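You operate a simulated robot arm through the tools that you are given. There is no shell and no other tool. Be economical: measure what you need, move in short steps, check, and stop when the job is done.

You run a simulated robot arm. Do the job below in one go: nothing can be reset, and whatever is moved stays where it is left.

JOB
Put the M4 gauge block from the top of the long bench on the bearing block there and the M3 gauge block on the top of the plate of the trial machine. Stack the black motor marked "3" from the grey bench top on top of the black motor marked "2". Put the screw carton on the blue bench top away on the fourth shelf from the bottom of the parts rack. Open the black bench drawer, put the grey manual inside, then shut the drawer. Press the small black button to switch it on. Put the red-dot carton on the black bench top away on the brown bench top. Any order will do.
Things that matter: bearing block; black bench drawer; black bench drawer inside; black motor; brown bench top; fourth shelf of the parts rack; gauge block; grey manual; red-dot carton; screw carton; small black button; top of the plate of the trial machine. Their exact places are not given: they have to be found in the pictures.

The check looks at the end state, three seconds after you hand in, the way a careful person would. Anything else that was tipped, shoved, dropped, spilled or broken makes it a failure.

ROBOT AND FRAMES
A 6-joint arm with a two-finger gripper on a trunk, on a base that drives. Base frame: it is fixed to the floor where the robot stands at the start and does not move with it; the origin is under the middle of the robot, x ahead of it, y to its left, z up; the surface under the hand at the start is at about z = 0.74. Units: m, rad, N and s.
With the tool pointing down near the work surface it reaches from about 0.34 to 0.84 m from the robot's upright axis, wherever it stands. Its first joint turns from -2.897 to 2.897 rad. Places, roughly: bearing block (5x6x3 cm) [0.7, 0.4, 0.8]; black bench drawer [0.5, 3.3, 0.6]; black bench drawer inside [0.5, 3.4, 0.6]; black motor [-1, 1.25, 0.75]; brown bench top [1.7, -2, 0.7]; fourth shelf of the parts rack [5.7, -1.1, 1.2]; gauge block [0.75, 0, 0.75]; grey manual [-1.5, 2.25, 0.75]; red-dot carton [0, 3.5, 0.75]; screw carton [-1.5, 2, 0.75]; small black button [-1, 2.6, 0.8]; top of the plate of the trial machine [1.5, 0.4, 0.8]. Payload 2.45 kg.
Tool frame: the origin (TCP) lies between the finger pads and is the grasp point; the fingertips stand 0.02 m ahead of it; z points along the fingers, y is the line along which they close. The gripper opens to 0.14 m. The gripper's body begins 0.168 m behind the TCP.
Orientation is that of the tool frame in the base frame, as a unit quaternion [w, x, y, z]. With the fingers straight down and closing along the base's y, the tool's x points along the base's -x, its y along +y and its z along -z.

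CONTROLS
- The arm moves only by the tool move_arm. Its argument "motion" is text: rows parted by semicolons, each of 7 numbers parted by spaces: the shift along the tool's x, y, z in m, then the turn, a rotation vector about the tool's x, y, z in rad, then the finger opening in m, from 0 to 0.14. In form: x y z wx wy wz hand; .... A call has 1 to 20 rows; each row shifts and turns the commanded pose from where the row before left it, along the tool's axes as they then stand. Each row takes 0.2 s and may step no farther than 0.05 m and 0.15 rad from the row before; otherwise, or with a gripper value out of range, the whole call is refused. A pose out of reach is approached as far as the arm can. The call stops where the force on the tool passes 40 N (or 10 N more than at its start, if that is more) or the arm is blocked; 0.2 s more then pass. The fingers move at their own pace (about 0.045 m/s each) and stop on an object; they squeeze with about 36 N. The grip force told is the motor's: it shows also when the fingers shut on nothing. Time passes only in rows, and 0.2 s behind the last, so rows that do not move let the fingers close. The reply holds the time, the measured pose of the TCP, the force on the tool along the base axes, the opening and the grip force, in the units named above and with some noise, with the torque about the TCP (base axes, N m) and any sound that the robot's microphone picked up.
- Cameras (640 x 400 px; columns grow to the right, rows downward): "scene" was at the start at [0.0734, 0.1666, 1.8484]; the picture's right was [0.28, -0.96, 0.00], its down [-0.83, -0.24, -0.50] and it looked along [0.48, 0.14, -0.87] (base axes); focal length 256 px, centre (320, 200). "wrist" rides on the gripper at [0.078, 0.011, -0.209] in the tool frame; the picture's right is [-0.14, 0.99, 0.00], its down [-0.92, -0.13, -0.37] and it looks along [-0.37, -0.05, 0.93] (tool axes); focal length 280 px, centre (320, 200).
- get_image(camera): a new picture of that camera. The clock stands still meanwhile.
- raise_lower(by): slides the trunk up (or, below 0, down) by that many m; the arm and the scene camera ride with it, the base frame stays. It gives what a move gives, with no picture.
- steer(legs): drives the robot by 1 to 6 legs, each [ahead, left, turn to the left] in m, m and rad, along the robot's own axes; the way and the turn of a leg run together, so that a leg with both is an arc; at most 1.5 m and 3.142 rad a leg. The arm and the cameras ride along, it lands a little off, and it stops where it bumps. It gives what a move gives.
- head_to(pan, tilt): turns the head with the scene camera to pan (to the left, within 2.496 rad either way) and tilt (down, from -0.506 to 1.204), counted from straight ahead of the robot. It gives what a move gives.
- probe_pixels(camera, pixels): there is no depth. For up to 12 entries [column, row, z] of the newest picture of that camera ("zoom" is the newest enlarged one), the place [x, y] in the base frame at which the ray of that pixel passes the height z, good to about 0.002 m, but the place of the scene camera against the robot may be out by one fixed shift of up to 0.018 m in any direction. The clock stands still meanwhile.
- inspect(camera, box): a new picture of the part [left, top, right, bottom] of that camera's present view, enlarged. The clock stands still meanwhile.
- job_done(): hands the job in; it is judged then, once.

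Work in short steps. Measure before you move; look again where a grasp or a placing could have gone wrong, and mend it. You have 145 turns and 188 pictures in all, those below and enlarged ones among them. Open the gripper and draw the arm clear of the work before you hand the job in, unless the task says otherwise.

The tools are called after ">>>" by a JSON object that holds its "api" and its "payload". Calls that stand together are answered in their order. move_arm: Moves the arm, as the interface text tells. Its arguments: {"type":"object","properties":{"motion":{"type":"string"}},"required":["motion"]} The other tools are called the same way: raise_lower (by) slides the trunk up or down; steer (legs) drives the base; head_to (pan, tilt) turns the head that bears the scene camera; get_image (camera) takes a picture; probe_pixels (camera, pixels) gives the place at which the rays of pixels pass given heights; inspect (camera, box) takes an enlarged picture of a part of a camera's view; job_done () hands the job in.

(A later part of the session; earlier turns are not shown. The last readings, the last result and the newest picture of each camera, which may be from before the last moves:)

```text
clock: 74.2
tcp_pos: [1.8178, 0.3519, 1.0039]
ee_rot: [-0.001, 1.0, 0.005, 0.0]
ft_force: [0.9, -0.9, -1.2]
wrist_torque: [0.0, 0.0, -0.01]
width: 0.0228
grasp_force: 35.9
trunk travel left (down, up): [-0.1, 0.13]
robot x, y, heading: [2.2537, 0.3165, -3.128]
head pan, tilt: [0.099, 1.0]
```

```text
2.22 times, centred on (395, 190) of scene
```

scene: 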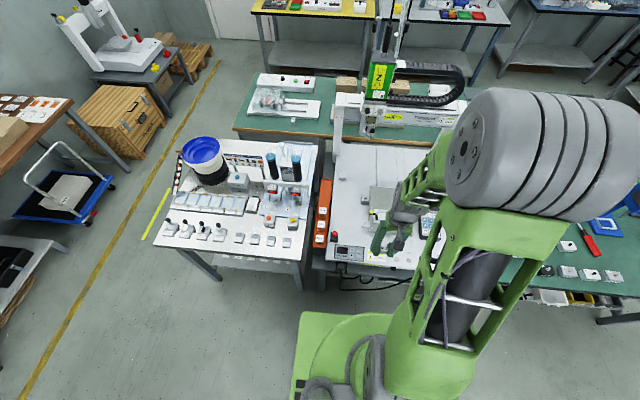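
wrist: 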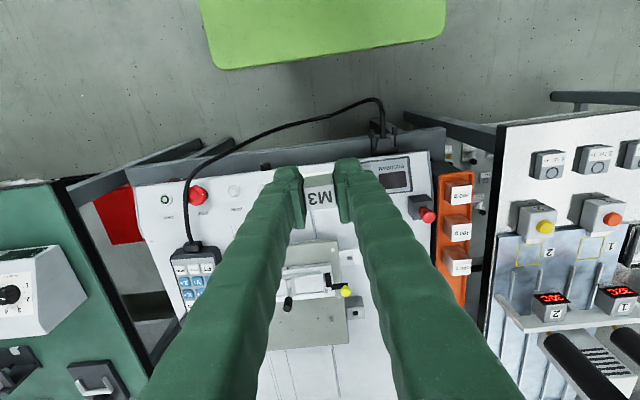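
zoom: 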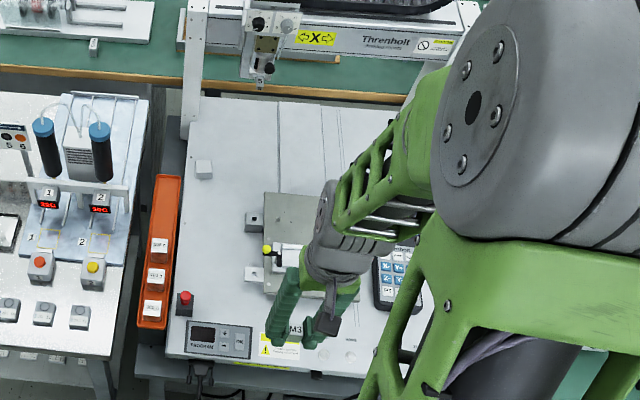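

Plate spans x≈1.385–1.64, y≈0.35–0.65; the jig takes x≈1.48–1.585, leaving a 5–6 cm near strip. I'll move above (1.615,0.40) and look.

>>> {"api": "move_arm", "payload": {"motion": "-0.045 -0.012 0 0 0 0 0; -0.045 -0.012 0 0 0 0 0; -0.045 -0.012 0 0 0 0 0; -0.045 -0.012 0 0 0 0 0; -0.015 0 0.04 0 0 0 0; 0 0 0.04 0 0 0 0; 0 0 0 0 0 0 0"}}

>>> {"api": "get_image", "payload": {"camera": "wrist"}}

>>> {"api": "inspect", "payload": {"camera": "scene", "box": [330, 140, 460, 280]}}

```text
clock: 75.8
tcp_pos: [1.6226, 0.3969, 0.9246]
ee_rot: [0.0, 1.0, 0.005, 0.0]
ft_force: [-0.8, -0.4, -0.9]
wrist_torque: [0.01, -0.02, -0.03]
width: 0.0227
grasp_force: 36.0
trunk travel left (down, up): [-0.1, 0.13]
robot x, y, heading: [2.254, 0.3204, -3.128]
head pan, tilt: [0.099, 1.0]
```

```text
147 pictures are left
```

wrist: 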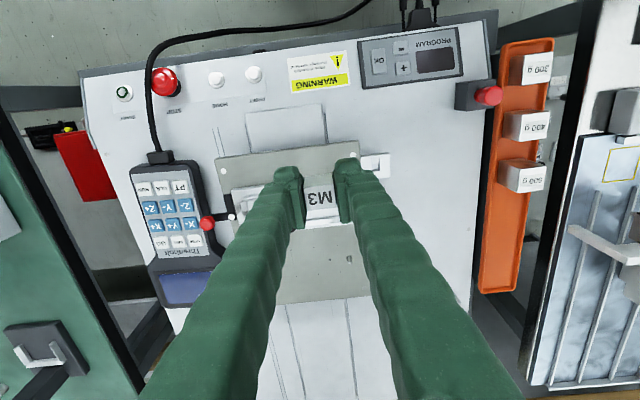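

```text
2.86 times, centred on (395, 210) of scene
```

zoom: 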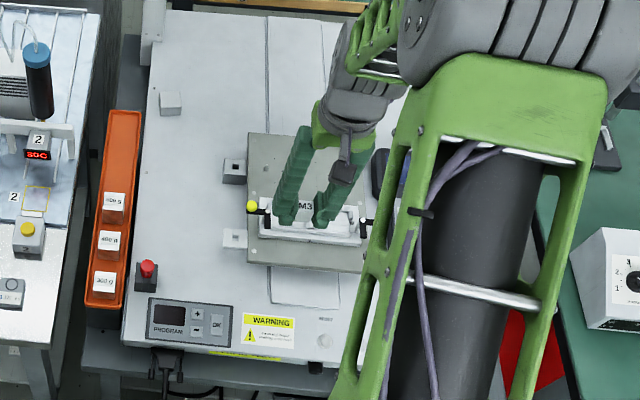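

>>> {"api": "inspect", "payload": {"camera": "wrist", "box": [200, 120, 400, 220]}}

```text
3.20 times, centred on (300, 170) of wrist
```

zoom: 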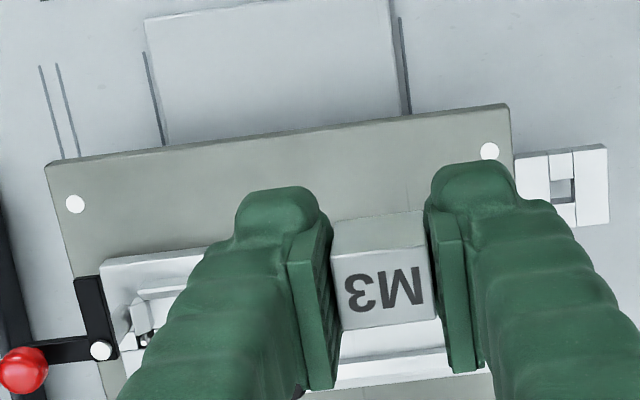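

>>> {"api": "probe_pixels", "payload": {"camera": "zoom", "pixels": [[509, 105, 0.72], [509, 105, 0.75], [509, 105, 0.78], [45, 165, 0.75], [45, 165, 0.78], [103, 260, 0.78], [205, 248, 0.78], [400, 222, 0.78]]}}

>>> {"api": "probe_pixels", "payload": {"camera": "scene", "pixels": [[343.5, 238, 0.72], [343.5, 238, 0.75], [343.5, 238, 0.78]]}}

```text
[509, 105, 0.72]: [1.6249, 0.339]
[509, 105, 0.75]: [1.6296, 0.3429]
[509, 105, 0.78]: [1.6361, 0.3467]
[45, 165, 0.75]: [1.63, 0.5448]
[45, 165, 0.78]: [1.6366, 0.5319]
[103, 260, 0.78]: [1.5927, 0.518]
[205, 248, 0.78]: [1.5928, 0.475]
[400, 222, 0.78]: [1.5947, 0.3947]
```

```text
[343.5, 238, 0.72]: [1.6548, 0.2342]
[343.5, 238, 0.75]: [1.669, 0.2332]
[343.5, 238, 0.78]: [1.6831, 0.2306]
```

The near strip is only ~4 cm deep — tight for the fingers. The far strip (x≈1.385–1.495) is roomier and still in reach; move above (1.447,0.385) and look.

>>> {"api": "move_arm", "payload": {"motion": "-0.045 0.003 -0.02 0 0 0 0; -0.045 0.003 0 0 0 0 0; -0.045 0.003 0 0 0 0 0; -0.04 0.003 0 0 0 0 0; 0 0 0 0 0 0 0; 0 0 0 0 0 0 0"}}

>>> {"api": "inspect", "payload": {"camera": "wrist", "box": [180, 60, 460, 260]}}

>>> {"api": "inspect", "payload": {"camera": "scene", "box": [330, 100, 460, 240]}}

```text
clock: 77.2
tcp_pos: [1.4471, 0.3816, 0.9403]
ee_rot: [0.0, 1.0, 0.005, 0.0]
ft_force: [0.1, 0.1, -0.8]
wrist_torque: [0.02, 0.03, 0.0]
width: 0.0227
grasp_force: 35.9
trunk travel left (down, up): [-0.1, 0.13]
robot x, y, heading: [2.2539, 0.3186, -3.125]
head pan, tilt: [0.099, 1.0]
```

```text
2.00 times, centred on (320, 160) of wrist
```

zoom: 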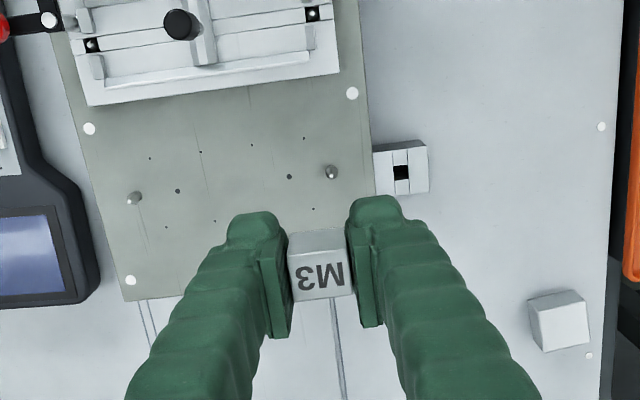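

```text
2.86 times, centred on (395, 170) of scene
```

zoom: 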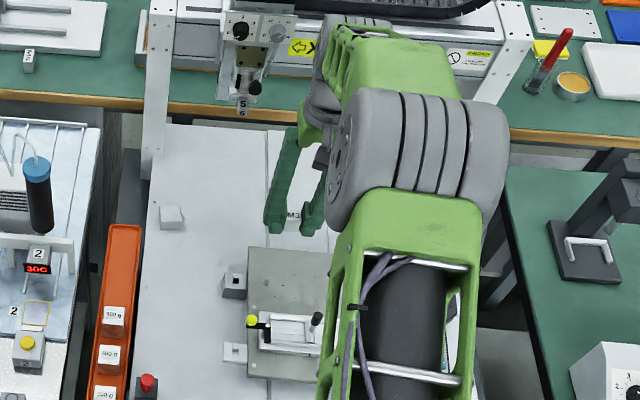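

Free area between two pins at zoom (135,198) and (331,172). Probe positions.

>>> {"api": "inspect", "payload": {"camera": "wrist", "box": [180, 60, 460, 260]}}

>>> {"api": "probe_pixels", "payload": {"camera": "zoom", "pixels": [[135, 200, 0.76], [331, 175, 0.76], [230, 210, 0.76], [230, 180, 0.76], [372, 240, 0.76], [210, 95, 0.77], [124, 300, 0.76], [230, 210, 0.78], [350, 93, 0.76]]}}

```text
2.00 times, centred on (320, 160) of wrist
```

zoom: 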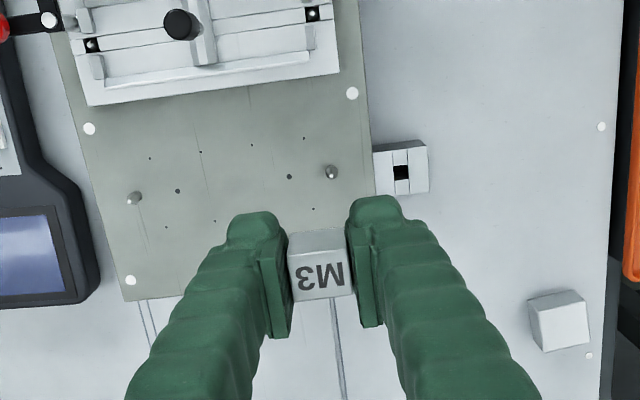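

```text
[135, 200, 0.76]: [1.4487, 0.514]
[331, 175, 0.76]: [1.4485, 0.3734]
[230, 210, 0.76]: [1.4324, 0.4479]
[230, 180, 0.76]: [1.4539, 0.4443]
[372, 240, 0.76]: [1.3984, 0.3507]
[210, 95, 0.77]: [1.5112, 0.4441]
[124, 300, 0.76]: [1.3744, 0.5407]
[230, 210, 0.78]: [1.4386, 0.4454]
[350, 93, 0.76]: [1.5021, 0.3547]
```

Target (1.448,0.443) between the pins. Shift over it and descend most of the way.

>>> {"api": "move_arm", "payload": {"motion": "0 -0.04 0 0 0 0 0; 0.001 -0.021 0 0 0 0 0; 0 0 0.04 0 0 0 0; 0 0 0.04 0 0 0 0; 0 0 0.035 0 0 0 0; 0 0 0 0 0 0 0"}}

>>> {"api": "inspect", "payload": {"camera": "wrist", "box": [200, 80, 440, 260]}}

```text
clock: 78.7
tcp_pos: [1.4443, 0.4487, 0.8311]
ee_rot: [0.0, 1.0, 0.005, -0.001]
ft_force: [-1.1, 0.1, 0.1]
wrist_torque: [0.01, -0.05, 0.01]
width: 0.023
grasp_force: 36.7
trunk travel left (down, up): [-0.1, 0.13]
robot x, y, heading: [2.2518, 0.3204, -3.133]
head pan, tilt: [0.099, 1.0]
```

```text
2.22 times, centred on (320, 170) of wrist
```

zoom: 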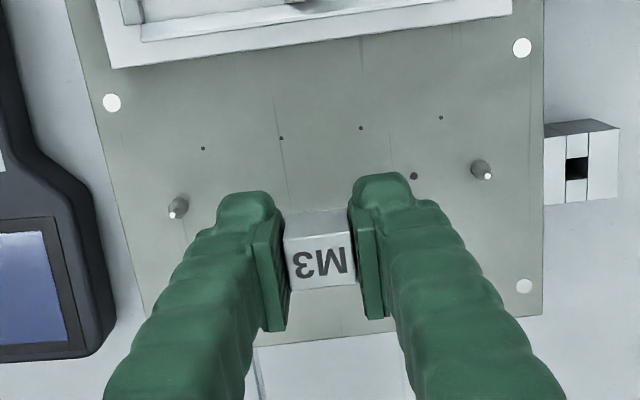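

Good. Continue descending in small steps.

>>> {"api": "move_arm", "payload": {"motion": "0 0 0.01 0 0 0 0; 0 0 0.01 0 0 0 0; 0 0 0.01 0 0 0 0; 0 0 0 0 0 0 0"}}

>>> {"api": "inspect", "payload": {"camera": "wrist", "box": [200, 80, 440, 260]}}

```text
clock: 79.7
tcp_pos: [1.4458, 0.4434, 0.7997]
ee_rot: [0.0, 1.0, 0.006, 0.0]
ft_force: [-0.6, 0.8, -1.2]
wrist_torque: [0.01, -0.03, -0.03]
width: 0.0227
grasp_force: 36.2
trunk travel left (down, up): [-0.1, 0.13]
robot x, y, heading: [2.2492, 0.3188, -3.13]
head pan, tilt: [0.099, 1.0]
```

```text
2.22 times, centred on (320, 170) of wrist
```

zoom: 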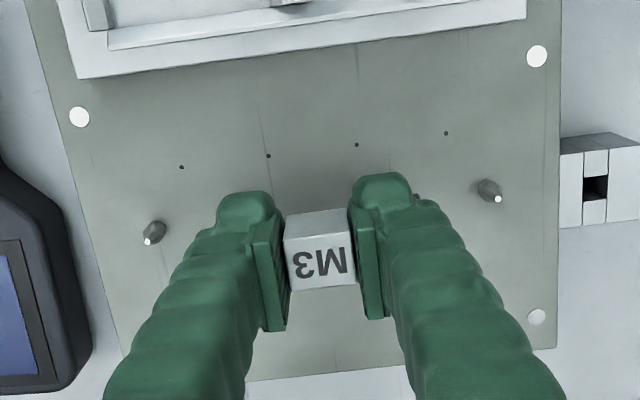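

>>> {"api": "move_arm", "payload": {"motion": "0 0 0.006 0 0 0 0; 0 0 0.006 0 0 0 0; 0 0 0.006 0 0 0 0; 0 0 0 0 0 0 0"}}

>>> {"api": "inspect", "payload": {"camera": "wrist", "box": [200, 80, 440, 260]}}

```text
clock: 80.7
tcp_pos: [1.4479, 0.4445, 0.7814]
ee_rot: [0.0, 1.0, 0.005, 0.0]
ft_force: [0.6, 0.4, -1.3]
wrist_torque: [0.01, 0.02, 0.03]
width: 0.0228
grasp_force: 36.4
trunk travel left (down, up): [-0.1, 0.13]
robot x, y, heading: [2.2542, 0.3197, -3.13]
head pan, tilt: [0.099, 1.0]
```

```text
2.22 times, centred on (320, 170) of wrist
```

zoom: 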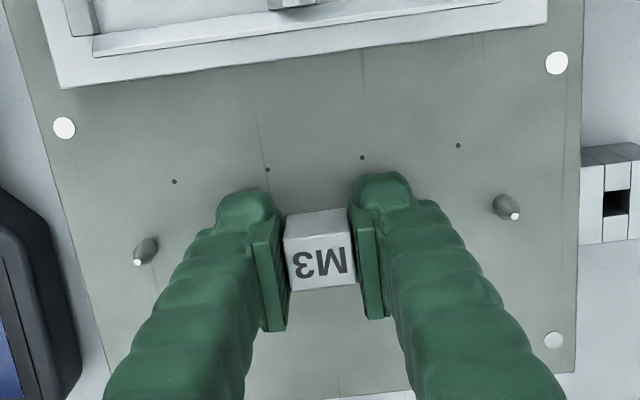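

Scale change of the plate's screws puts it at z≈0.755; M3's underside is ≈0.757. Step down gently.

>>> {"api": "move_arm", "payload": {"motion": "0 0 0.002 0 0 0 0; 0 0 0.0015 0 0 0 0; 0 0 0 0 0 0 0"}}

```text
clock: 81.5
tcp_pos: [1.4472, 0.4453, 0.7811]
ee_rot: [0.001, 1.0, 0.005, -0.001]
ft_force: [0.6, -1.2, 13.9]
wrist_torque: [-0.03, -0.12, 0.0]
width: 0.0228
grasp_force: 35.8
trunk travel left (down, up): [-0.1, 0.13]
robot x, y, heading: [2.2514, 0.3197, -3.127]
head pan, tilt: [0.099, 1.0]
```

Contact (Fz 13.9 N). Back off 1.5 mm of command, release and rise.

>>> {"api": "move_arm", "payload": {"motion": "0 0 -0.002 0 0 0 0; 0 0 0 0 0 0 0.03; 0 0 0 0 0 0 0.04; 0 0 0 0 0 0 0.04; 0 0 -0.03 0 0 0 0.04; 0 0 -0.05 0 0 0 0.04; 0 0 -0.05 0 0 0 0.04; 0 0 0 0 0 0 0.04"}}

>>> {"api": "inspect", "payload": {"camera": "wrist", "box": [200, 80, 440, 260]}}

```text
clock: 83.2
tcp_pos: [1.4488, 0.4464, 0.9094]
ee_rot: [0.0, 1.0, 0.006, 0.0]
ft_force: [0.0, 0.3, 0.0]
wrist_torque: [0.02, 0.01, 0.0]
width: 0.0399
grasp_force: 0.0
trunk travel left (down, up): [-0.1, 0.13]
robot x, y, heading: [2.2483, 0.3169, -3.13]
head pan, tilt: [0.099, 1.0]
```

```text
2.22 times, centred on (320, 170) of wrist
```

zoom: 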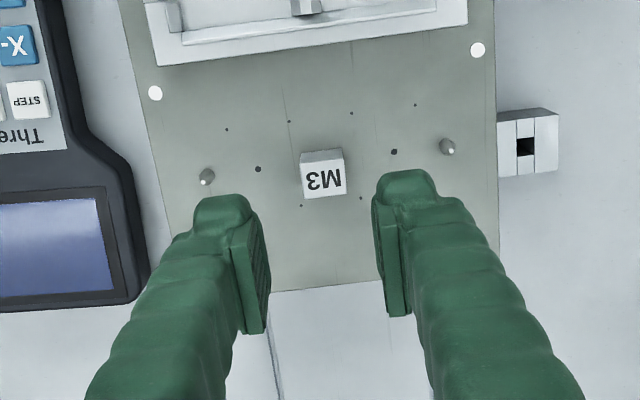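

M3 is on the plate. Retract the arm and drive on along the aisle (+y) toward the left side of the room.

>>> {"api": "move_arm", "payload": {"motion": "0 0 -0.05 0 0 0 0.04; 0 0 -0.05 0 0 0 0.04; 0.048 0 0 0 0 0 0.04; 0.048 0 0 0 0 0 0.04; 0.048 0 0 0 0 0 0.04; 0.048 0 0 0 0 0 0.04; 0.048 0 0 0 0 0 0.04; 0.048 0 0 0 0 0 0.04; 0.048 0 0 0 0 0 0.04; 0.048 0 0 0 0 0 0.04; 0 0 0 0 0 0 0.04"}}

>>> {"api": "head_to", "payload": {"pan": -1.4, "tilt": 0.6}}

>>> {"api": "get_image", "payload": {"camera": "scene"}}

>>> {"api": "probe_pixels", "payload": {"camera": "scene", "pixels": [[320, 200, 0.0], [320, 300, 0.0], [320, 120, 0.0]]}}

```text
clock: 85.7
tcp_pos: [1.8284, 0.4473, 1.0078]
ee_rot: [0.0, 1.0, 0.005, -0.001]
ft_force: [0.1, 0.8, 0.5]
wrist_torque: [0.0, 0.01, 0.0]
width: 0.0401
grasp_force: 0.1
trunk travel left (down, up): [-0.1, 0.13]
robot x, y, heading: [2.254, 0.3181, -3.132]
head pan, tilt: [0.099, 1.0]
```

```text
clock: 87.2
tcp_pos: [1.8295, 0.4481, 1.0084]
ee_rot: [0.0, 1.0, 0.005, 0.0]
ft_force: [0.0, -0.2, -0.9]
wrist_torque: [-0.01, -0.01, -0.01]
width: 0.04
grasp_force: 0.1
trunk travel left (down, up): [-0.1, 0.13]
robot x, y, heading: [2.2531, 0.3143, -3.132]
head pan, tilt: [-1.4, 0.6]
```

```text
137 pictures are left
```

scene: 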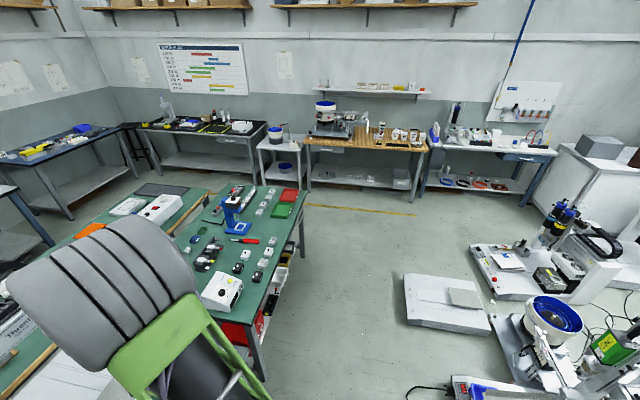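

```text
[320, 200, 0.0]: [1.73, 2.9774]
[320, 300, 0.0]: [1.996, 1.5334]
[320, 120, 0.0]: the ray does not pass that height
```

>>> {"api": "probe_pixels", "payload": {"camera": "scene", "pixels": [[303, 252, 0.0], [262, 380, 0.0], [405, 320, 0.0], [403, 278, 0.0], [415, 395, 0.0], [350, 205, 0.0], [70, 215, 0.0], [150, 170, 0.0], [190, 205, 0.74], [140, 185, 0.74], [265, 125, 0.74], [145, 128, 0.74]]}}

>>> {"api": "inspect", "payload": {"camera": "scene", "box": [0, 80, 280, 240]}}

```text
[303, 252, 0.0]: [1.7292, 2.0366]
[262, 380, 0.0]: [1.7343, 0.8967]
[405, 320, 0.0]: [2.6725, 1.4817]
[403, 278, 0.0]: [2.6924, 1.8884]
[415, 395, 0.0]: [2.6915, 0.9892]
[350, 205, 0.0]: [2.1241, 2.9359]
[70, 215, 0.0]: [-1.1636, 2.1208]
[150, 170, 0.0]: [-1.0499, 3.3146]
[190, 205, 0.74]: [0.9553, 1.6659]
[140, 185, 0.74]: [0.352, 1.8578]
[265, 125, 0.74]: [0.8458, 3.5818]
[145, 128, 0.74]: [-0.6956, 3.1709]
```

```text
2.29 times, centred on (140, 160) of scene
```

zoom: 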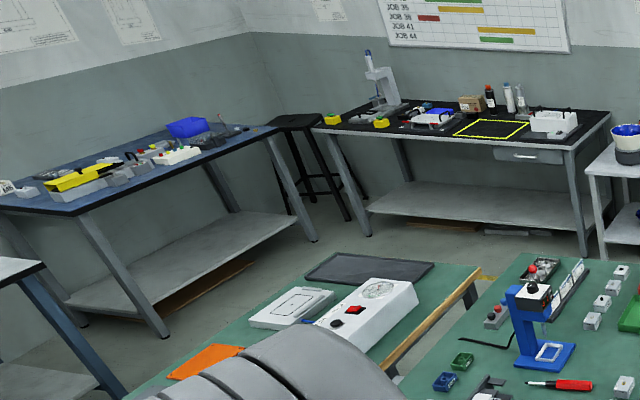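

Path is clear: aisle x≈2.25, then corridor y≈2.48 between bench ends and the back benches. Drive there and turn to face the black bench.

>>> {"api": "steer", "payload": {"legs": [[0, -1.45, 0], [0, -0.72, 0], [1.4, 0, 0], [0.7, 0, 0], [0, 0, -1.58]]}}

>>> {"api": "head_to", "payload": {"pan": 0, "tilt": 0.75}}

>>> {"api": "get_image", "payload": {"camera": "scene"}}

```text
clock: 120.1
tcp_pos: [0.3118, 2.8784, 1.0096]
ee_rot: [0.0, -0.703, 0.711, 0.0]
ft_force: [-0.4, 0.5, 0.6]
wrist_torque: [0.0, -0.02, 0.02]
width: 0.0401
grasp_force: 0.0
trunk travel left (down, up): [-0.1, 0.13]
robot x, y, heading: [0.1738, 2.4588, 1.556]
head pan, tilt: [-1.4, 0.6]
```

```text
clock: 121.7
tcp_pos: [0.312, 2.8787, 1.0086]
ee_rot: [0.0, -0.703, 0.711, 0.0]
ft_force: [0.5, -0.2, 0.4]
wrist_torque: [0.01, 0.03, 0.01]
width: 0.0399
grasp_force: 0.0
trunk travel left (down, up): [-0.1, 0.13]
robot x, y, heading: [0.1698, 2.4585, 1.557]
head pan, tilt: [0.0, 0.75]
```

```text
135 pictures are left
```

scene: 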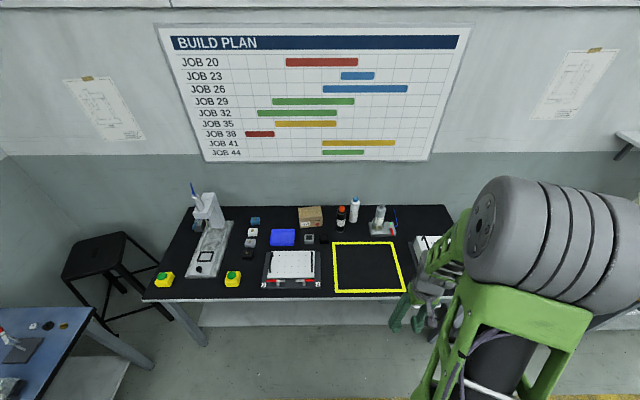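

The drawer at x≈0.5 is hidden by my shoulder; shift right 0.65 m so it falls to my left front.

>>> {"api": "steer", "payload": {"legs": [[0, -0.65, 0]]}}

>>> {"api": "head_to", "payload": {"pan": 0.35, "tilt": 0.85}}

>>> {"api": "get_image", "payload": {"camera": "scene"}}

>>> {"api": "get_image", "payload": {"camera": "wrist"}}

```text
clock: 127.8
tcp_pos: [0.9615, 2.8665, 1.0085]
ee_rot: [0.0, -0.699, 0.715, 0.0]
ft_force: [1.0, -0.2, 0.3]
wrist_torque: [0.04, 0.0, 0.0]
width: 0.0402
grasp_force: 0.0
trunk travel left (down, up): [-0.1, 0.13]
robot x, y, heading: [0.8173, 2.4488, 1.547]
head pan, tilt: [0.0, 0.75]
```

```text
clock: 128.6
tcp_pos: [0.9622, 2.8656, 1.0098]
ee_rot: [0.001, -0.698, 0.716, 0.0]
ft_force: [0.1, -0.8, -0.6]
wrist_torque: [0.01, -0.01, -0.01]
width: 0.0399
grasp_force: 0.0
trunk travel left (down, up): [-0.1, 0.13]
robot x, y, heading: [0.8159, 2.4487, 1.547]
head pan, tilt: [0.351, 0.85]
```

```text
134 pictures are left
```

scene: 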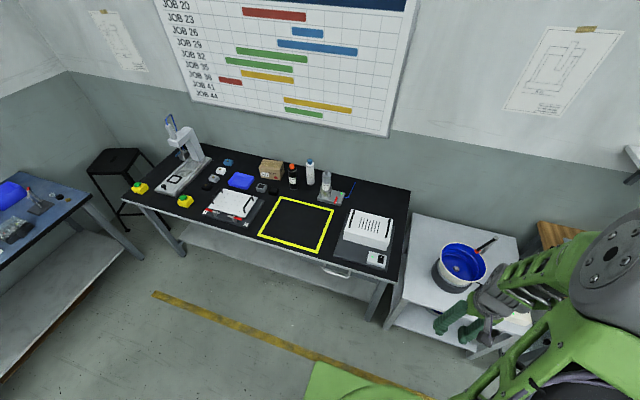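

```text
133 pictures are left
```

wrist: 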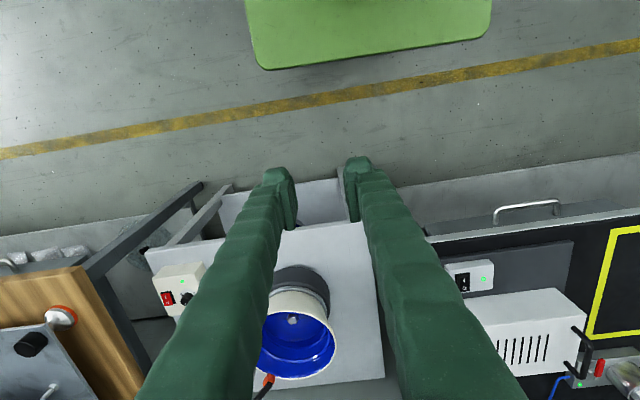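

The drawer handle is visible at scene (337,271) and wrist (527,210). Zoom and probe.

>>> {"api": "inspect", "payload": {"camera": "scene", "box": [260, 220, 420, 320]}}

>>> {"api": "probe_pixels", "payload": {"camera": "wrist", "pixels": [[495, 218, 0.66], [560, 205, 0.66], [495, 218, 0.62], [560, 205, 0.62], [497, 222, 0.66], [562, 212, 0.66], [425, 238, 0.72], [640, 210, 0.72]]}}

>>> {"api": "probe_pixels", "payload": {"camera": "scene", "pixels": [[322, 268, 0.66], [352, 274, 0.66], [322, 268, 0.62], [352, 274, 0.62], [270, 250, 0.72], [375, 282, 0.72]]}}

```text
4.00 times, centred on (340, 270) of scene
```

zoom: 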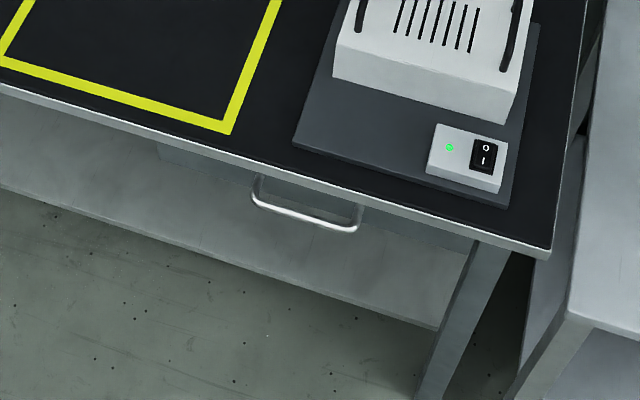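

```text
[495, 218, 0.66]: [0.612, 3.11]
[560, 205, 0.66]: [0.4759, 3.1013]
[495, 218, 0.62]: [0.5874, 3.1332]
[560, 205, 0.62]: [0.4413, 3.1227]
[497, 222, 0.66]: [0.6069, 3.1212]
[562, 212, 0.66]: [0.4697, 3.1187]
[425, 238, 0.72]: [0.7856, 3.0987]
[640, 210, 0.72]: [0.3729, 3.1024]
```

```text
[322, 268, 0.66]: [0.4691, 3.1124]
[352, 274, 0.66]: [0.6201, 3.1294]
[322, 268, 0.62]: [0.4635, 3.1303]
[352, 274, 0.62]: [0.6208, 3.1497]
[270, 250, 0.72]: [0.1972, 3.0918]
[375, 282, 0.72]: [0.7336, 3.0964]
```

Handle bar spans x≈0.47–0.61 at y≈3.11, z≈0.65, partly under the top's edge, so I'll grip it horizontally. I'll shift right so that pulling has room, and swing the hand left.

>>> {"api": "steer", "payload": {"legs": [[-0.03, -0.25, 0.02]]}}

>>> {"api": "move_arm", "payload": {"motion": "0.03 0.04 0 0 0 0 0.06; 0 0.048 0 0 0 0 0.06; 0 0.048 0 0 0 0 0.06; 0 0.048 0 0 0 0 0.06; 0 0.048 0 0 0 0 0.06; 0 0.048 0 0 0 0 0.06; 0 0.048 0 0 0 0 0.06; 0 0.048 0 0 0 0 0.06; 0 0.048 0 0 0 0 0.06; 0 0.048 0 0 0 0 0.06; 0 0.048 0 0 0 0 0.06; 0 0.048 0 0 0 0 0.06; 0 0.048 0 0 0 0 0.06; 0 0 0 0 0 0 0.06"}}

```text
clock: 131.3
tcp_pos: [1.1977, 2.836, 1.0084]
ee_rot: [-0.001, -0.707, 0.708, 0.0]
ft_force: [0.0, -0.2, -0.2]
wrist_torque: [-0.01, 0.02, 0.0]
width: 0.0398
grasp_force: 0.1
trunk travel left (down, up): [-0.1, 0.13]
robot x, y, heading: [1.0617, 2.4178, 1.571]
head pan, tilt: [0.351, 0.85]
```

```text
clock: 134.3
tcp_pos: [0.5817, 2.808, 1.0104]
ee_rot: [0.0, -0.707, 0.707, -0.001]
ft_force: [0.4, 0.1, -0.2]
wrist_torque: [0.02, 0.05, 0.0]
width: 0.06
grasp_force: 0.0
trunk travel left (down, up): [-0.1, 0.13]
robot x, y, heading: [1.0596, 2.4158, 1.569]
head pan, tilt: [0.351, 0.85]
```

Now yaw by -90° so the fingers will close vertically after pitching.

>>> {"api": "move_arm", "payload": {"motion": "0 0 0 0 0 -0.15 0.06; 0 0 0 0 0 -0.15 0.06; 0 0 0 0 0 -0.15 0.06; 0 0 0 0 0 -0.15 0.06; 0 0 0 0 0 -0.15 0.06; 0 0 0 0 0 -0.15 0.06; 0 0 0 0 0 -0.15 0.06; 0 0 0 0 0 -0.15 0.06; 0 0 0 0 0 -0.15 0.06; 0 0 0 0 0 -0.15 0.06; 0 0 0 0 0 -0.071 0.06; 0 0 0 0.15 0 0 0.06; 0 0 0 0.15 0 0 0.06; 0 0 0 0.15 0 0 0.06; 0 0 0 0.15 0 0 0.06; 0 0 0 0.15 0 0 0.06; 0 0 0 0 0 0 0.06"}}

```text
clock: 137.9
tcp_pos: [0.5806, 2.8075, 1.0094]
ee_rot: [-0.366, 0.931, -0.001, 0.0]
ft_force: [0.3, 0.6, 0.0]
wrist_torque: [0.02, 0.01, -0.01]
width: 0.06
grasp_force: 0.1
trunk travel left (down, up): [-0.1, 0.13]
robot x, y, heading: [1.0616, 2.4168, 1.568]
head pan, tilt: [0.351, 0.85]
```

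>>> {"api": "move_arm", "payload": {"motion": "0 0 0 0.15 0 0 0.06; 0 0 0 0.15 0 0 0.06; 0 0 0 0.15 0 0 0.06; 0 0 0 0.15 0 0 0.06; 0 0 0 0.15 0 0 0.06; 0 0 0 0.071 0 0 0.06; 0 0.05 0 0 0 0 0.06; 0 0.05 0 0 0 0 0.06; 0 0.05 0 0 0 0 0.06; 0 0.05 0 0 0 0 0.06; 0 0 0 0 0 0 0.06"}}

>>> {"api": "get_image", "payload": {"camera": "wrist"}}

>>> {"api": "get_image", "payload": {"camera": "scene"}}

```text
clock: 140.3
tcp_pos: [0.5812, 2.8109, 0.8093]
ee_rot: [-0.707, 0.707, 0.0, 0.0]
ft_force: [0.1, -0.7, 0.0]
wrist_torque: [-0.01, -0.03, 0.0]
width: 0.0601
grasp_force: 0.1
trunk travel left (down, up): [-0.1, 0.13]
robot x, y, heading: [1.0589, 2.4172, 1.573]
head pan, tilt: [0.351, 0.85]
```

```text
131 pictures are left
```

wrist: 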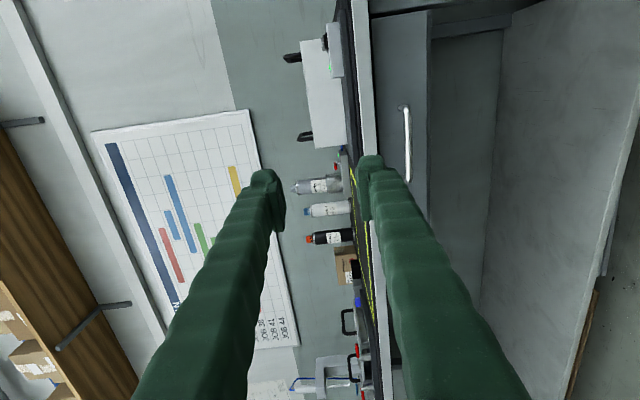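

```text
130 pictures are left
```

scene: 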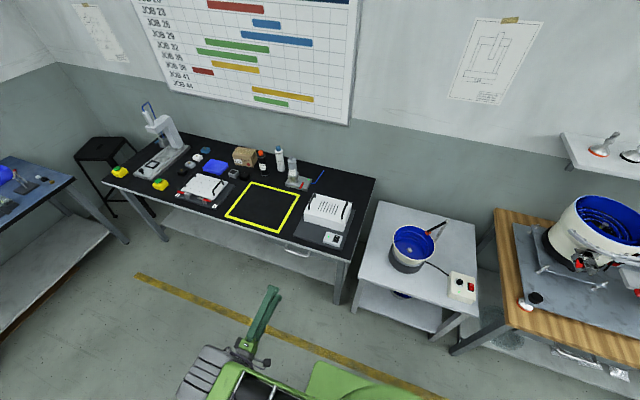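

Handle centre computed at x≈0.538, z≈0.653, y≈3.11. Align in front of it at y≈3.0 and check.

>>> {"api": "move_arm", "payload": {"motion": "-0.022 0.04 0 0 0 0 0.06; -0.021 0.04 0.04 0 0 0 0.06; 0 0.04 0.05 0 0 0 0.06; 0 0.036 0.05 0 0 0 0.06; 0 0 0.04 0 0 0 0.06; 0 0 0 0 0 0 0.06"}}

>>> {"api": "get_image", "payload": {"camera": "wrist"}}

```text
refused: row 2 steps farther than a row can; nothing moved
```

```text
129 pictures are left
```

wrist: 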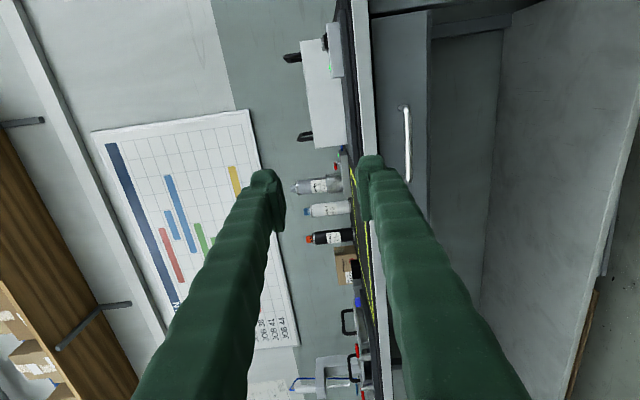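

>>> {"api": "move_arm", "payload": {"motion": "-0.022 0.04 0 0 0 0 0.06; -0.021 0.04 0 0 0 0 0.06; 0 0.04 0 0 0 0 0.06; 0 0.036 0 0 0 0 0.06; 0 0 0.048 0 0 0 0.06; 0 0 0.048 0 0 0 0.06; 0 0 0.048 0 0 0 0.06; 0 0 0.046 0 0 0 0.06; 0 0 0 0 0 0 0.06"}}

>>> {"api": "get_image", "payload": {"camera": "wrist"}}

```text
clock: 142.3
tcp_pos: [0.5649, 2.9979, 0.7183]
ee_rot: [-0.706, 0.708, 0.0, 0.0]
ft_force: [0.5, -0.9, 0.3]
wrist_torque: [-0.02, -0.01, 0.01]
width: 0.0602
grasp_force: 0.0
out of reach, approached as far as the arm can: row 3, 4, 6, 7, 8
trunk travel left (down, up): [-0.1, 0.13]
robot x, y, heading: [1.0624, 2.4126, 1.567]
head pan, tilt: [0.351, 0.85]
```

```text
128 pictures are left
```

wrist: 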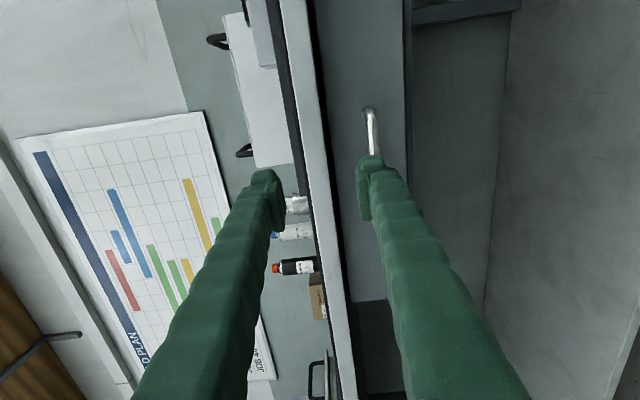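

The arm can't get that low at this trunk height (z 0.718). Lower the trunk by 0.08 and re-check.

>>> {"api": "raise_lower", "payload": {"by": -0.08}}

>>> {"api": "move_arm", "payload": {"motion": "0 0 0 0 0 0 0.06; 0 0 0 0 0 0 0.06"}}

```text
clock: 143.5
tcp_pos: [0.5647, 2.9964, 0.639]
ee_rot: [-0.706, 0.708, 0.0, 0.0]
ft_force: [0.1, -0.5, 0.5]
wrist_torque: [-0.03, -0.01, 0.0]
width: 0.06
grasp_force: 0.0
trunk travel left (down, up): [-0.02, 0.21]
robot x, y, heading: [1.0615, 2.4159, 1.572]
head pan, tilt: [0.351, 0.85]
```

```text
clock: 144.1
tcp_pos: [0.5637, 2.9974, 0.6386]
ee_rot: [-0.706, 0.708, 0.0, 0.0]
ft_force: [0.1, -0.1, 0.5]
wrist_torque: [0.07, 0.02, 0.02]
width: 0.0603
grasp_force: 0.1
trunk travel left (down, up): [-0.02, 0.21]
robot x, y, heading: [1.063, 2.415, 1.572]
head pan, tilt: [0.351, 0.85]
```

>>> {"api": "move_arm", "payload": {"motion": "-0.02 -0.0145 0 0 0 0 0.06; 0 0 0.03 0 0 0 0.06; 0 0 0.02 0 0 0 0.06; 0 0 0 0 0 0 0.06"}}

>>> {"api": "get_image", "payload": {"camera": "wrist"}}

```text
clock: 145.1
tcp_pos: [0.5469, 3.0452, 0.6576]
ee_rot: [-0.705, 0.709, 0.0, 0.001]
ft_force: [-0.4, -0.1, -0.2]
wrist_torque: [-0.01, -0.02, -0.01]
width: 0.0601
grasp_force: 0.0
out of reach, approached as far as the arm can: row 3
trunk travel left (down, up): [-0.02, 0.21]
robot x, y, heading: [1.0608, 2.4151, 1.565]
head pan, tilt: [0.351, 0.85]
```

```text
127 pictures are left
```

wrist: 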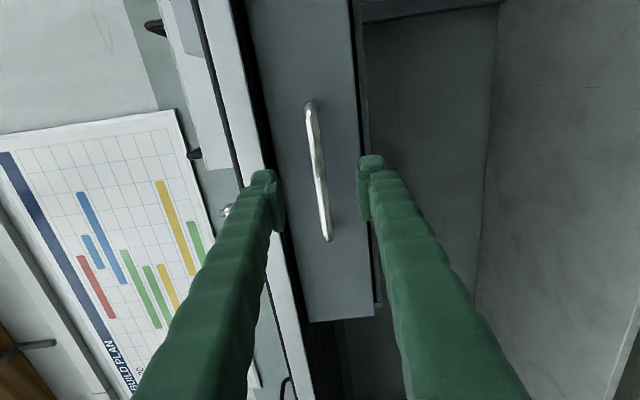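

The handle lies nicely between the open fingers, but reach is at its limit. Back the hand up, drive 0.1 m ahead and look again.

>>> {"api": "move_arm", "payload": {"motion": "0 0 -0.04 0 0 0 0.06; 0 0 -0.03 0 0 0 0.06; 0 0 0 0 0 0 0.06"}}

>>> {"api": "steer", "payload": {"legs": [[0.11, 0.04, 0]]}}

>>> {"api": "get_image", "payload": {"camera": "wrist"}}

```text
clock: 145.9
tcp_pos: [0.5465, 2.9764, 0.6585]
ee_rot: [-0.706, 0.708, -0.001, 0.001]
ft_force: [-0.3, 0.5, 0.1]
wrist_torque: [-0.01, 0.03, -0.02]
width: 0.0603
grasp_force: 0.0
trunk travel left (down, up): [-0.02, 0.21]
robot x, y, heading: [1.0611, 2.4117, 1.569]
head pan, tilt: [0.351, 0.85]
```

```text
clock: 147.1
tcp_pos: [0.5103, 3.0868, 0.6576]
ee_rot: [-0.706, 0.708, -0.002, 0.001]
ft_force: [-0.1, 0.0, 0.1]
wrist_torque: [0.04, 0.0, -0.03]
width: 0.06
grasp_force: 0.1
trunk travel left (down, up): [-0.02, 0.21]
robot x, y, heading: [1.019, 2.5251, 1.572]
head pan, tilt: [0.351, 0.85]
```

```text
126 pictures are left
```

wrist: 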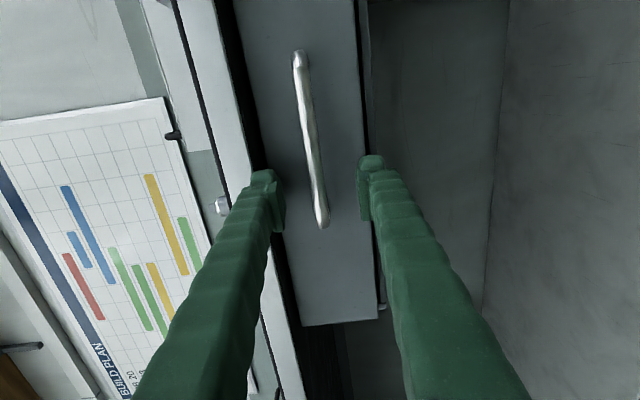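

The bar computes to y≈3.108 and centred vertically. Shift x +0.02, advance 0.015, and close on it.

>>> {"api": "move_arm", "payload": {"motion": "0.02 0 0 0 0 0 0.06; 0 0 0.008 0 0 0 0.06; 0 0 0.008 0 0 0 0.06; 0 0 0 0 0 0 0.06; 0 0 0 0 0 0 0.03; 0 0 0 0 0 0 0.0; 0 0 0 0 0 0 0.0; 0 0 0 0 0 0 0.0; 0 0 0 0 0 0 0.0"}}

>>> {"api": "get_image", "payload": {"camera": "wrist"}}

```text
clock: 148.0
tcp_pos: [0.5295, 3.0938, 0.6565]
ee_rot: [-0.706, 0.709, 0.003, 0.0]
ft_force: [2.5, -11.4, 2.9]
wrist_torque: [0.59, 0.04, -0.12]
width: 0.0634
grasp_force: 1.5
trunk travel left (down, up): [-0.02, 0.21]
robot x, y, heading: [1.0168, 2.525, 1.568]
head pan, tilt: [0.351, 0.85]
stopped in row 4: the force on the tool passed its limit at 44 N (the readings are from after the stop); the commanded pose is now the measured one
```

```text
125 pictures are left
```

wrist: 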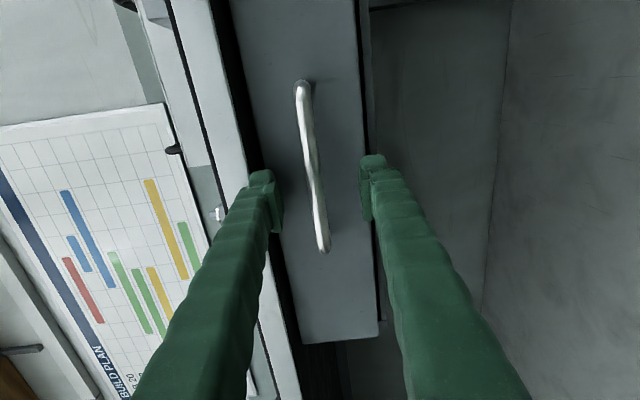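

Likely the upper finger touched the bench-top lip (opening too wide). Back off 1.5 cm, narrow to 0.032 and retry.

>>> {"api": "move_arm", "payload": {"motion": "0 0 -0.015 0 0 0 0.06; 0 0 0 0 0 0 0.032; 0 0 0 0 0 0 0.032; 0 0 0.01 0 0 0 0.032; 0 0 0.008 0 0 0 0.032; 0 0 0.006 0 0 0 0.032; 0 0 0 0 0 0 0.032"}}

>>> {"api": "get_image", "payload": {"camera": "wrist"}}

```text
clock: 149.6
tcp_pos: [0.5298, 3.106, 0.6548]
ee_rot: [-0.706, 0.708, 0.003, 0.0]
ft_force: [0.8, -1.1, 0.3]
wrist_torque: [0.0, -0.01, -0.02]
width: 0.0324
grasp_force: 0.1
trunk travel left (down, up): [-0.02, 0.21]
robot x, y, heading: [1.0215, 2.5272, 1.568]
head pan, tilt: [0.351, 0.85]
```

```text
124 pictures are left
```

wrist: 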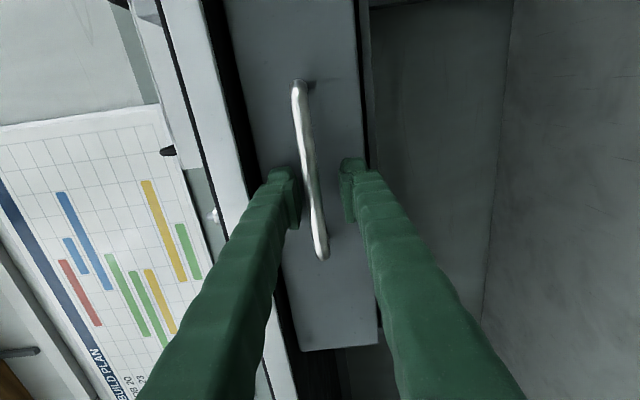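

Bar is between the fingers. Close on it.

>>> {"api": "move_arm", "payload": {"motion": "0 -0.003 0 0 0 0 0.032; 0 0 0 0 0 0 0.015; 0 0 0 0 0 0 0; 0 0 0 0 0 0 0; 0 0 0 0 0 0 0"}}

```text
clock: 150.8
tcp_pos: [0.5297, 3.1052, 0.6577]
ee_rot: [-0.706, 0.708, 0.002, 0.001]
ft_force: [0.9, 0.0, 1.5]
wrist_torque: [-0.05, 0.3, 0.0]
width: 0.006
grasp_force: 33.6
trunk travel left (down, up): [-0.02, 0.21]
robot x, y, heading: [1.0235, 2.5193, 1.568]
head pan, tilt: [0.351, 0.85]
```

Gripped at width 0.006 (a thin bar). Pull straight back in small steps.

>>> {"api": "move_arm", "payload": {"motion": "0 0 -0.02 0 0 0 0; 0 0 -0.025 0 0 0 0; 0 0 -0.03 0 0 0 0; 0 0 -0.03 0 0 0 0; 0 0 -0.03 0 0 0 0; 0 0 0 0 0 0 0"}}

>>> {"api": "get_image", "payload": {"camera": "wrist"}}

```text
clock: 152.2
tcp_pos: [0.5304, 2.9721, 0.6589]
ee_rot: [-0.706, 0.709, 0.001, 0.001]
ft_force: [10.7, -0.5, 12.8]
wrist_torque: [-0.14, 0.3, 0.4]
width: 0.0059
grasp_force: 33.5
trunk travel left (down, up): [-0.02, 0.21]
robot x, y, heading: [1.0198, 2.5223, 1.568]
head pan, tilt: [0.351, 0.85]
```

```text
123 pictures are left
```

wrist: 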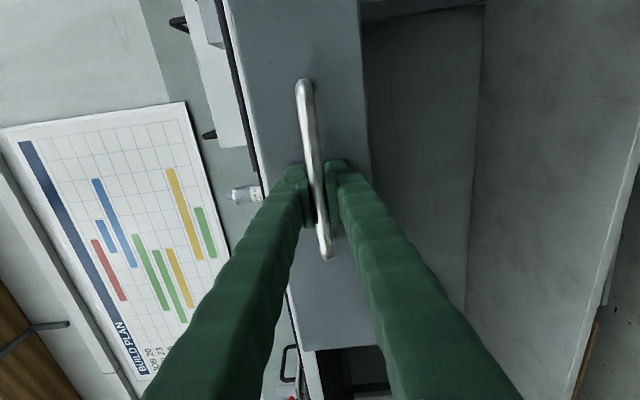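

Drawer is sliding out. Pull another 0.13 m.

>>> {"api": "move_arm", "payload": {"motion": "0.001 0.001 -0.03 0 0 0 0; 0 0 -0.03 0 0 0 0; 0 0 -0.03 0 0 0 0; 0 0 -0.02 0 0 0 0; 0 0 -0.02 0 0 0 0; 0 0 0 0 0 0 0"}}

>>> {"api": "get_image", "payload": {"camera": "scene"}}

```text
clock: 153.6
tcp_pos: [0.5294, 2.8395, 0.6583]
ee_rot: [-0.706, 0.708, 0.001, 0.001]
ft_force: [2.1, -0.8, 18.0]
wrist_torque: [-0.27, 0.26, 0.12]
width: 0.0061
grasp_force: 33.7
trunk travel left (down, up): [-0.02, 0.21]
robot x, y, heading: [1.0233, 2.5237, 1.564]
head pan, tilt: [0.351, 0.85]
```

```text
122 pictures are left
```

scene: 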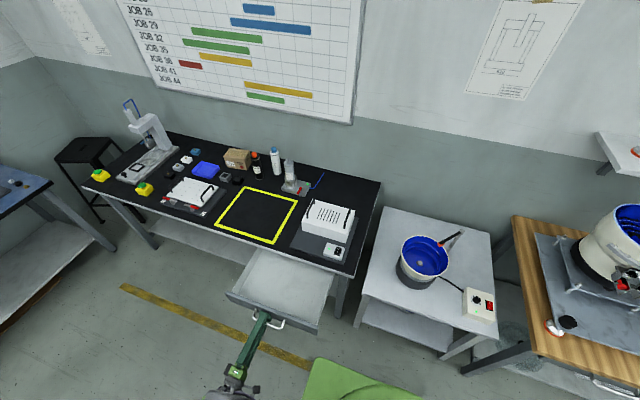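

Drawer is open ~0.26 m. Release the handle, back off, rise.

>>> {"api": "move_arm", "payload": {"motion": "0 0.002 0 0 0 0 0.03; 0 0 0 0 0 0 0.03; 0 0 -0.03 0 0 0 0.03; 0 0 -0.03 0 0 0 0.03; 0 -0.05 0 0 0 0 0.03; 0 -0.05 0 0 0 0 0.03; 0 -0.05 0 0 0 0 0.03; 0 -0.05 0 0 0 0 0.03; 0 -0.05 0 0 0 0 0.04; 0 -0.05 0 0 0 0 0.04; 0 0 0 0 0 0 0.04"}}

>>> {"api": "raise_lower", "payload": {"by": 0.08}}

>>> {"api": "move_arm", "payload": {"motion": "0 0 0 -0.15 0 0 0.04; 0 0 0 -0.15 0 0 0.04; 0 0 0 -0.15 0 0 0.04; 0 0 0 -0.15 0 0 0.04; 0 0 0 -0.15 0 0 0.04; 0 0 0 -0.15 0 0 0.04; 0 0 0 -0.15 0 0 0.04; 0 0 0 -0.15 0 0 0.04; 0 0 0 -0.15 0 0 0.04; 0 0 0 -0.15 0 0 0.04; 0 0 0 -0.071 0 0 0.04; 0 0 0 0 0 0 0.04"}}

>>> {"api": "get_image", "payload": {"camera": "wrist"}}

```text
clock: 156.0
tcp_pos: [0.5288, 2.7818, 0.96]
ee_rot: [-0.706, 0.708, 0.003, 0.0]
ft_force: [-0.1, 0.8, 0.2]
wrist_torque: [-0.02, 0.0, -0.03]
width: 0.04
grasp_force: 0.2
trunk travel left (down, up): [-0.02, 0.21]
robot x, y, heading: [1.0201, 2.52, 1.57]
head pan, tilt: [0.351, 0.85]
```

```text
clock: 157.1
tcp_pos: [0.5296, 2.7801, 1.0393]
ee_rot: [-0.706, 0.708, 0.002, 0.001]
ft_force: [0.4, 0.0, -0.6]
wrist_torque: [0.0, -0.01, -0.01]
width: 0.04
grasp_force: 0.0
trunk travel left (down, up): [-0.1, 0.13]
robot x, y, heading: [1.019, 2.5244, 1.572]
head pan, tilt: [0.351, 0.85]
```

```text
clock: 159.7
tcp_pos: [0.5282, 2.7824, 1.0386]
ee_rot: [0.003, 1.0, 0.0, 0.001]
ft_force: [0.3, 0.4, 0.9]
wrist_torque: [0.0, -0.01, 0.01]
width: 0.0399
grasp_force: 0.1
trunk travel left (down, up): [-0.1, 0.13]
robot x, y, heading: [1.0208, 2.5247, 1.564]
head pan, tilt: [0.351, 0.85]
```

```text
121 pictures are left
```

wrist: 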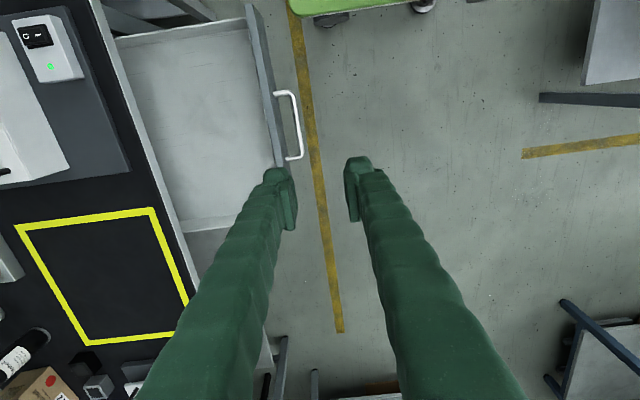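

Drawer stands open, empty, and I noticed the red-dot carton on the bench (wrist 45,385). Now drive to the blue bench: back a bit, turn to face -x, go 1.3 m.

>>> {"api": "steer", "payload": {"legs": [[-0.1, 0, 0], [0, 0, 1.572], [1.3, 0, 0]]}}

>>> {"api": "head_to", "payload": {"pan": 0.0, "tilt": 0.8}}

>>> {"api": "get_image", "payload": {"camera": "scene"}}

```text
clock: 171.0
tcp_pos: [-0.5679, 1.9165, 1.0388]
ee_rot: [-0.001, 0.701, 0.713, 0.003]
ft_force: [0.2, -0.9, 0.1]
wrist_torque: [0.01, -0.01, 0.03]
width: 0.0398
grasp_force: 0.0
trunk travel left (down, up): [-0.1, 0.13]
robot x, y, heading: [-0.3178, 2.4128, -3.134]
head pan, tilt: [0.351, 0.85]
```

```text
clock: 171.9
tcp_pos: [-0.5676, 1.9153, 1.039]
ee_rot: [0.0, 0.701, 0.713, 0.002]
ft_force: [0.4, 0.2, 0.5]
wrist_torque: [0.0, -0.02, -0.03]
width: 0.0399
grasp_force: 0.0
trunk travel left (down, up): [-0.1, 0.13]
robot x, y, heading: [-0.321, 2.4134, -3.127]
head pan, tilt: [0.0, 0.799]
```

```text
120 pictures are left
```

scene: 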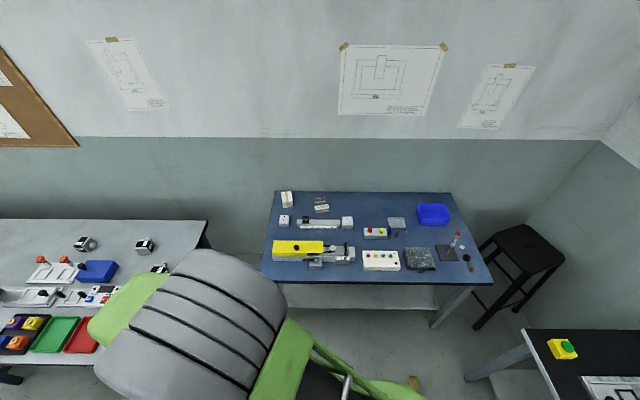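

Blue bench is in full view. Enlarge it to find the screw carton, manual and button.

>>> {"api": "inspect", "payload": {"camera": "scene", "box": [255, 180, 375, 280]}}

>>> {"api": "inspect", "payload": {"camera": "scene", "box": [350, 190, 500, 290]}}

>>> {"api": "inspect", "payload": {"camera": "scene", "box": [0, 215, 220, 370]}}

```text
4.00 times, centred on (315, 230) of scene
```

zoom: 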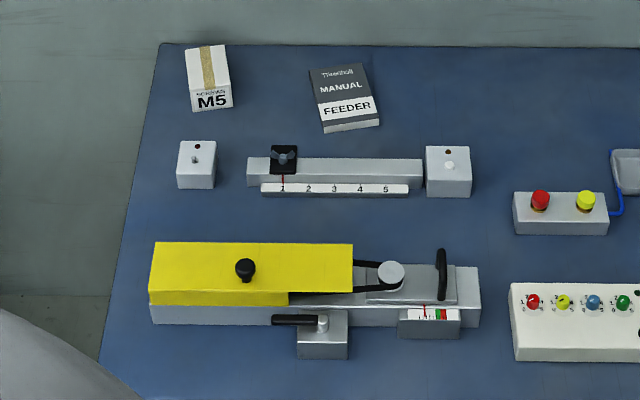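

```text
4.00 times, centred on (425, 240) of scene
```

zoom: 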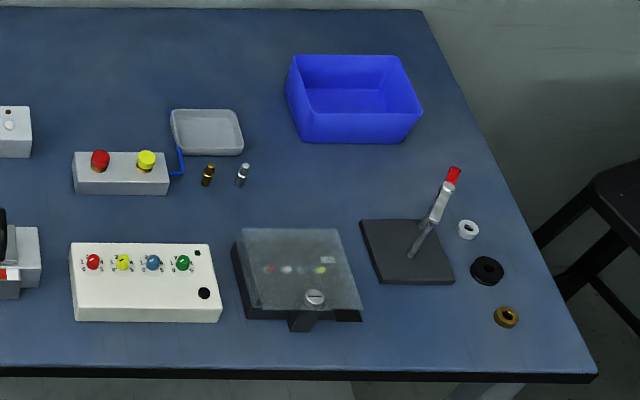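

```text
2.58 times, centred on (110, 292) of scene
```

zoom: 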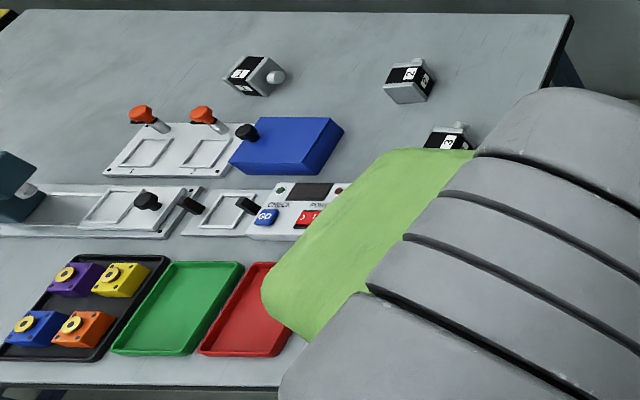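

Found: "SCREWS M5" carton, grey "MANUAL FEEDER", and the small black button on the white 4-lamp box (scene ≈396,263). Probe them.

>>> {"api": "probe_pixels", "payload": {"camera": "scene", "pixels": [[396, 263.3, 0.78], [321, 204, 0.75], [287, 198, 0.8], [377, 271, 0.74], [405, 271, 0.74], [261, 280, 0.74], [494, 285, 0.74], [276, 192, 0.74], [449, 193, 0.74], [335, 212, 0.74], [149, 247, 0.78], [162, 271, 0.78]]}}

```text
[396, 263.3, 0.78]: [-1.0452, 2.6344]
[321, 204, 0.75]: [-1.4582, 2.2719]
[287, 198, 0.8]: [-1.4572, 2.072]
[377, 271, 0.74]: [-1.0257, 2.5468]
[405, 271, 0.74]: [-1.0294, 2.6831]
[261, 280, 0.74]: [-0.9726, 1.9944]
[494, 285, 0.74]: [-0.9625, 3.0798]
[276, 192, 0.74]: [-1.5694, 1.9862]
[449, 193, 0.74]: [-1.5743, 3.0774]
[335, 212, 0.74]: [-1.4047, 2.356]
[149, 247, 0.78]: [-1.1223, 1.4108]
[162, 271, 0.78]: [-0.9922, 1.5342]
```

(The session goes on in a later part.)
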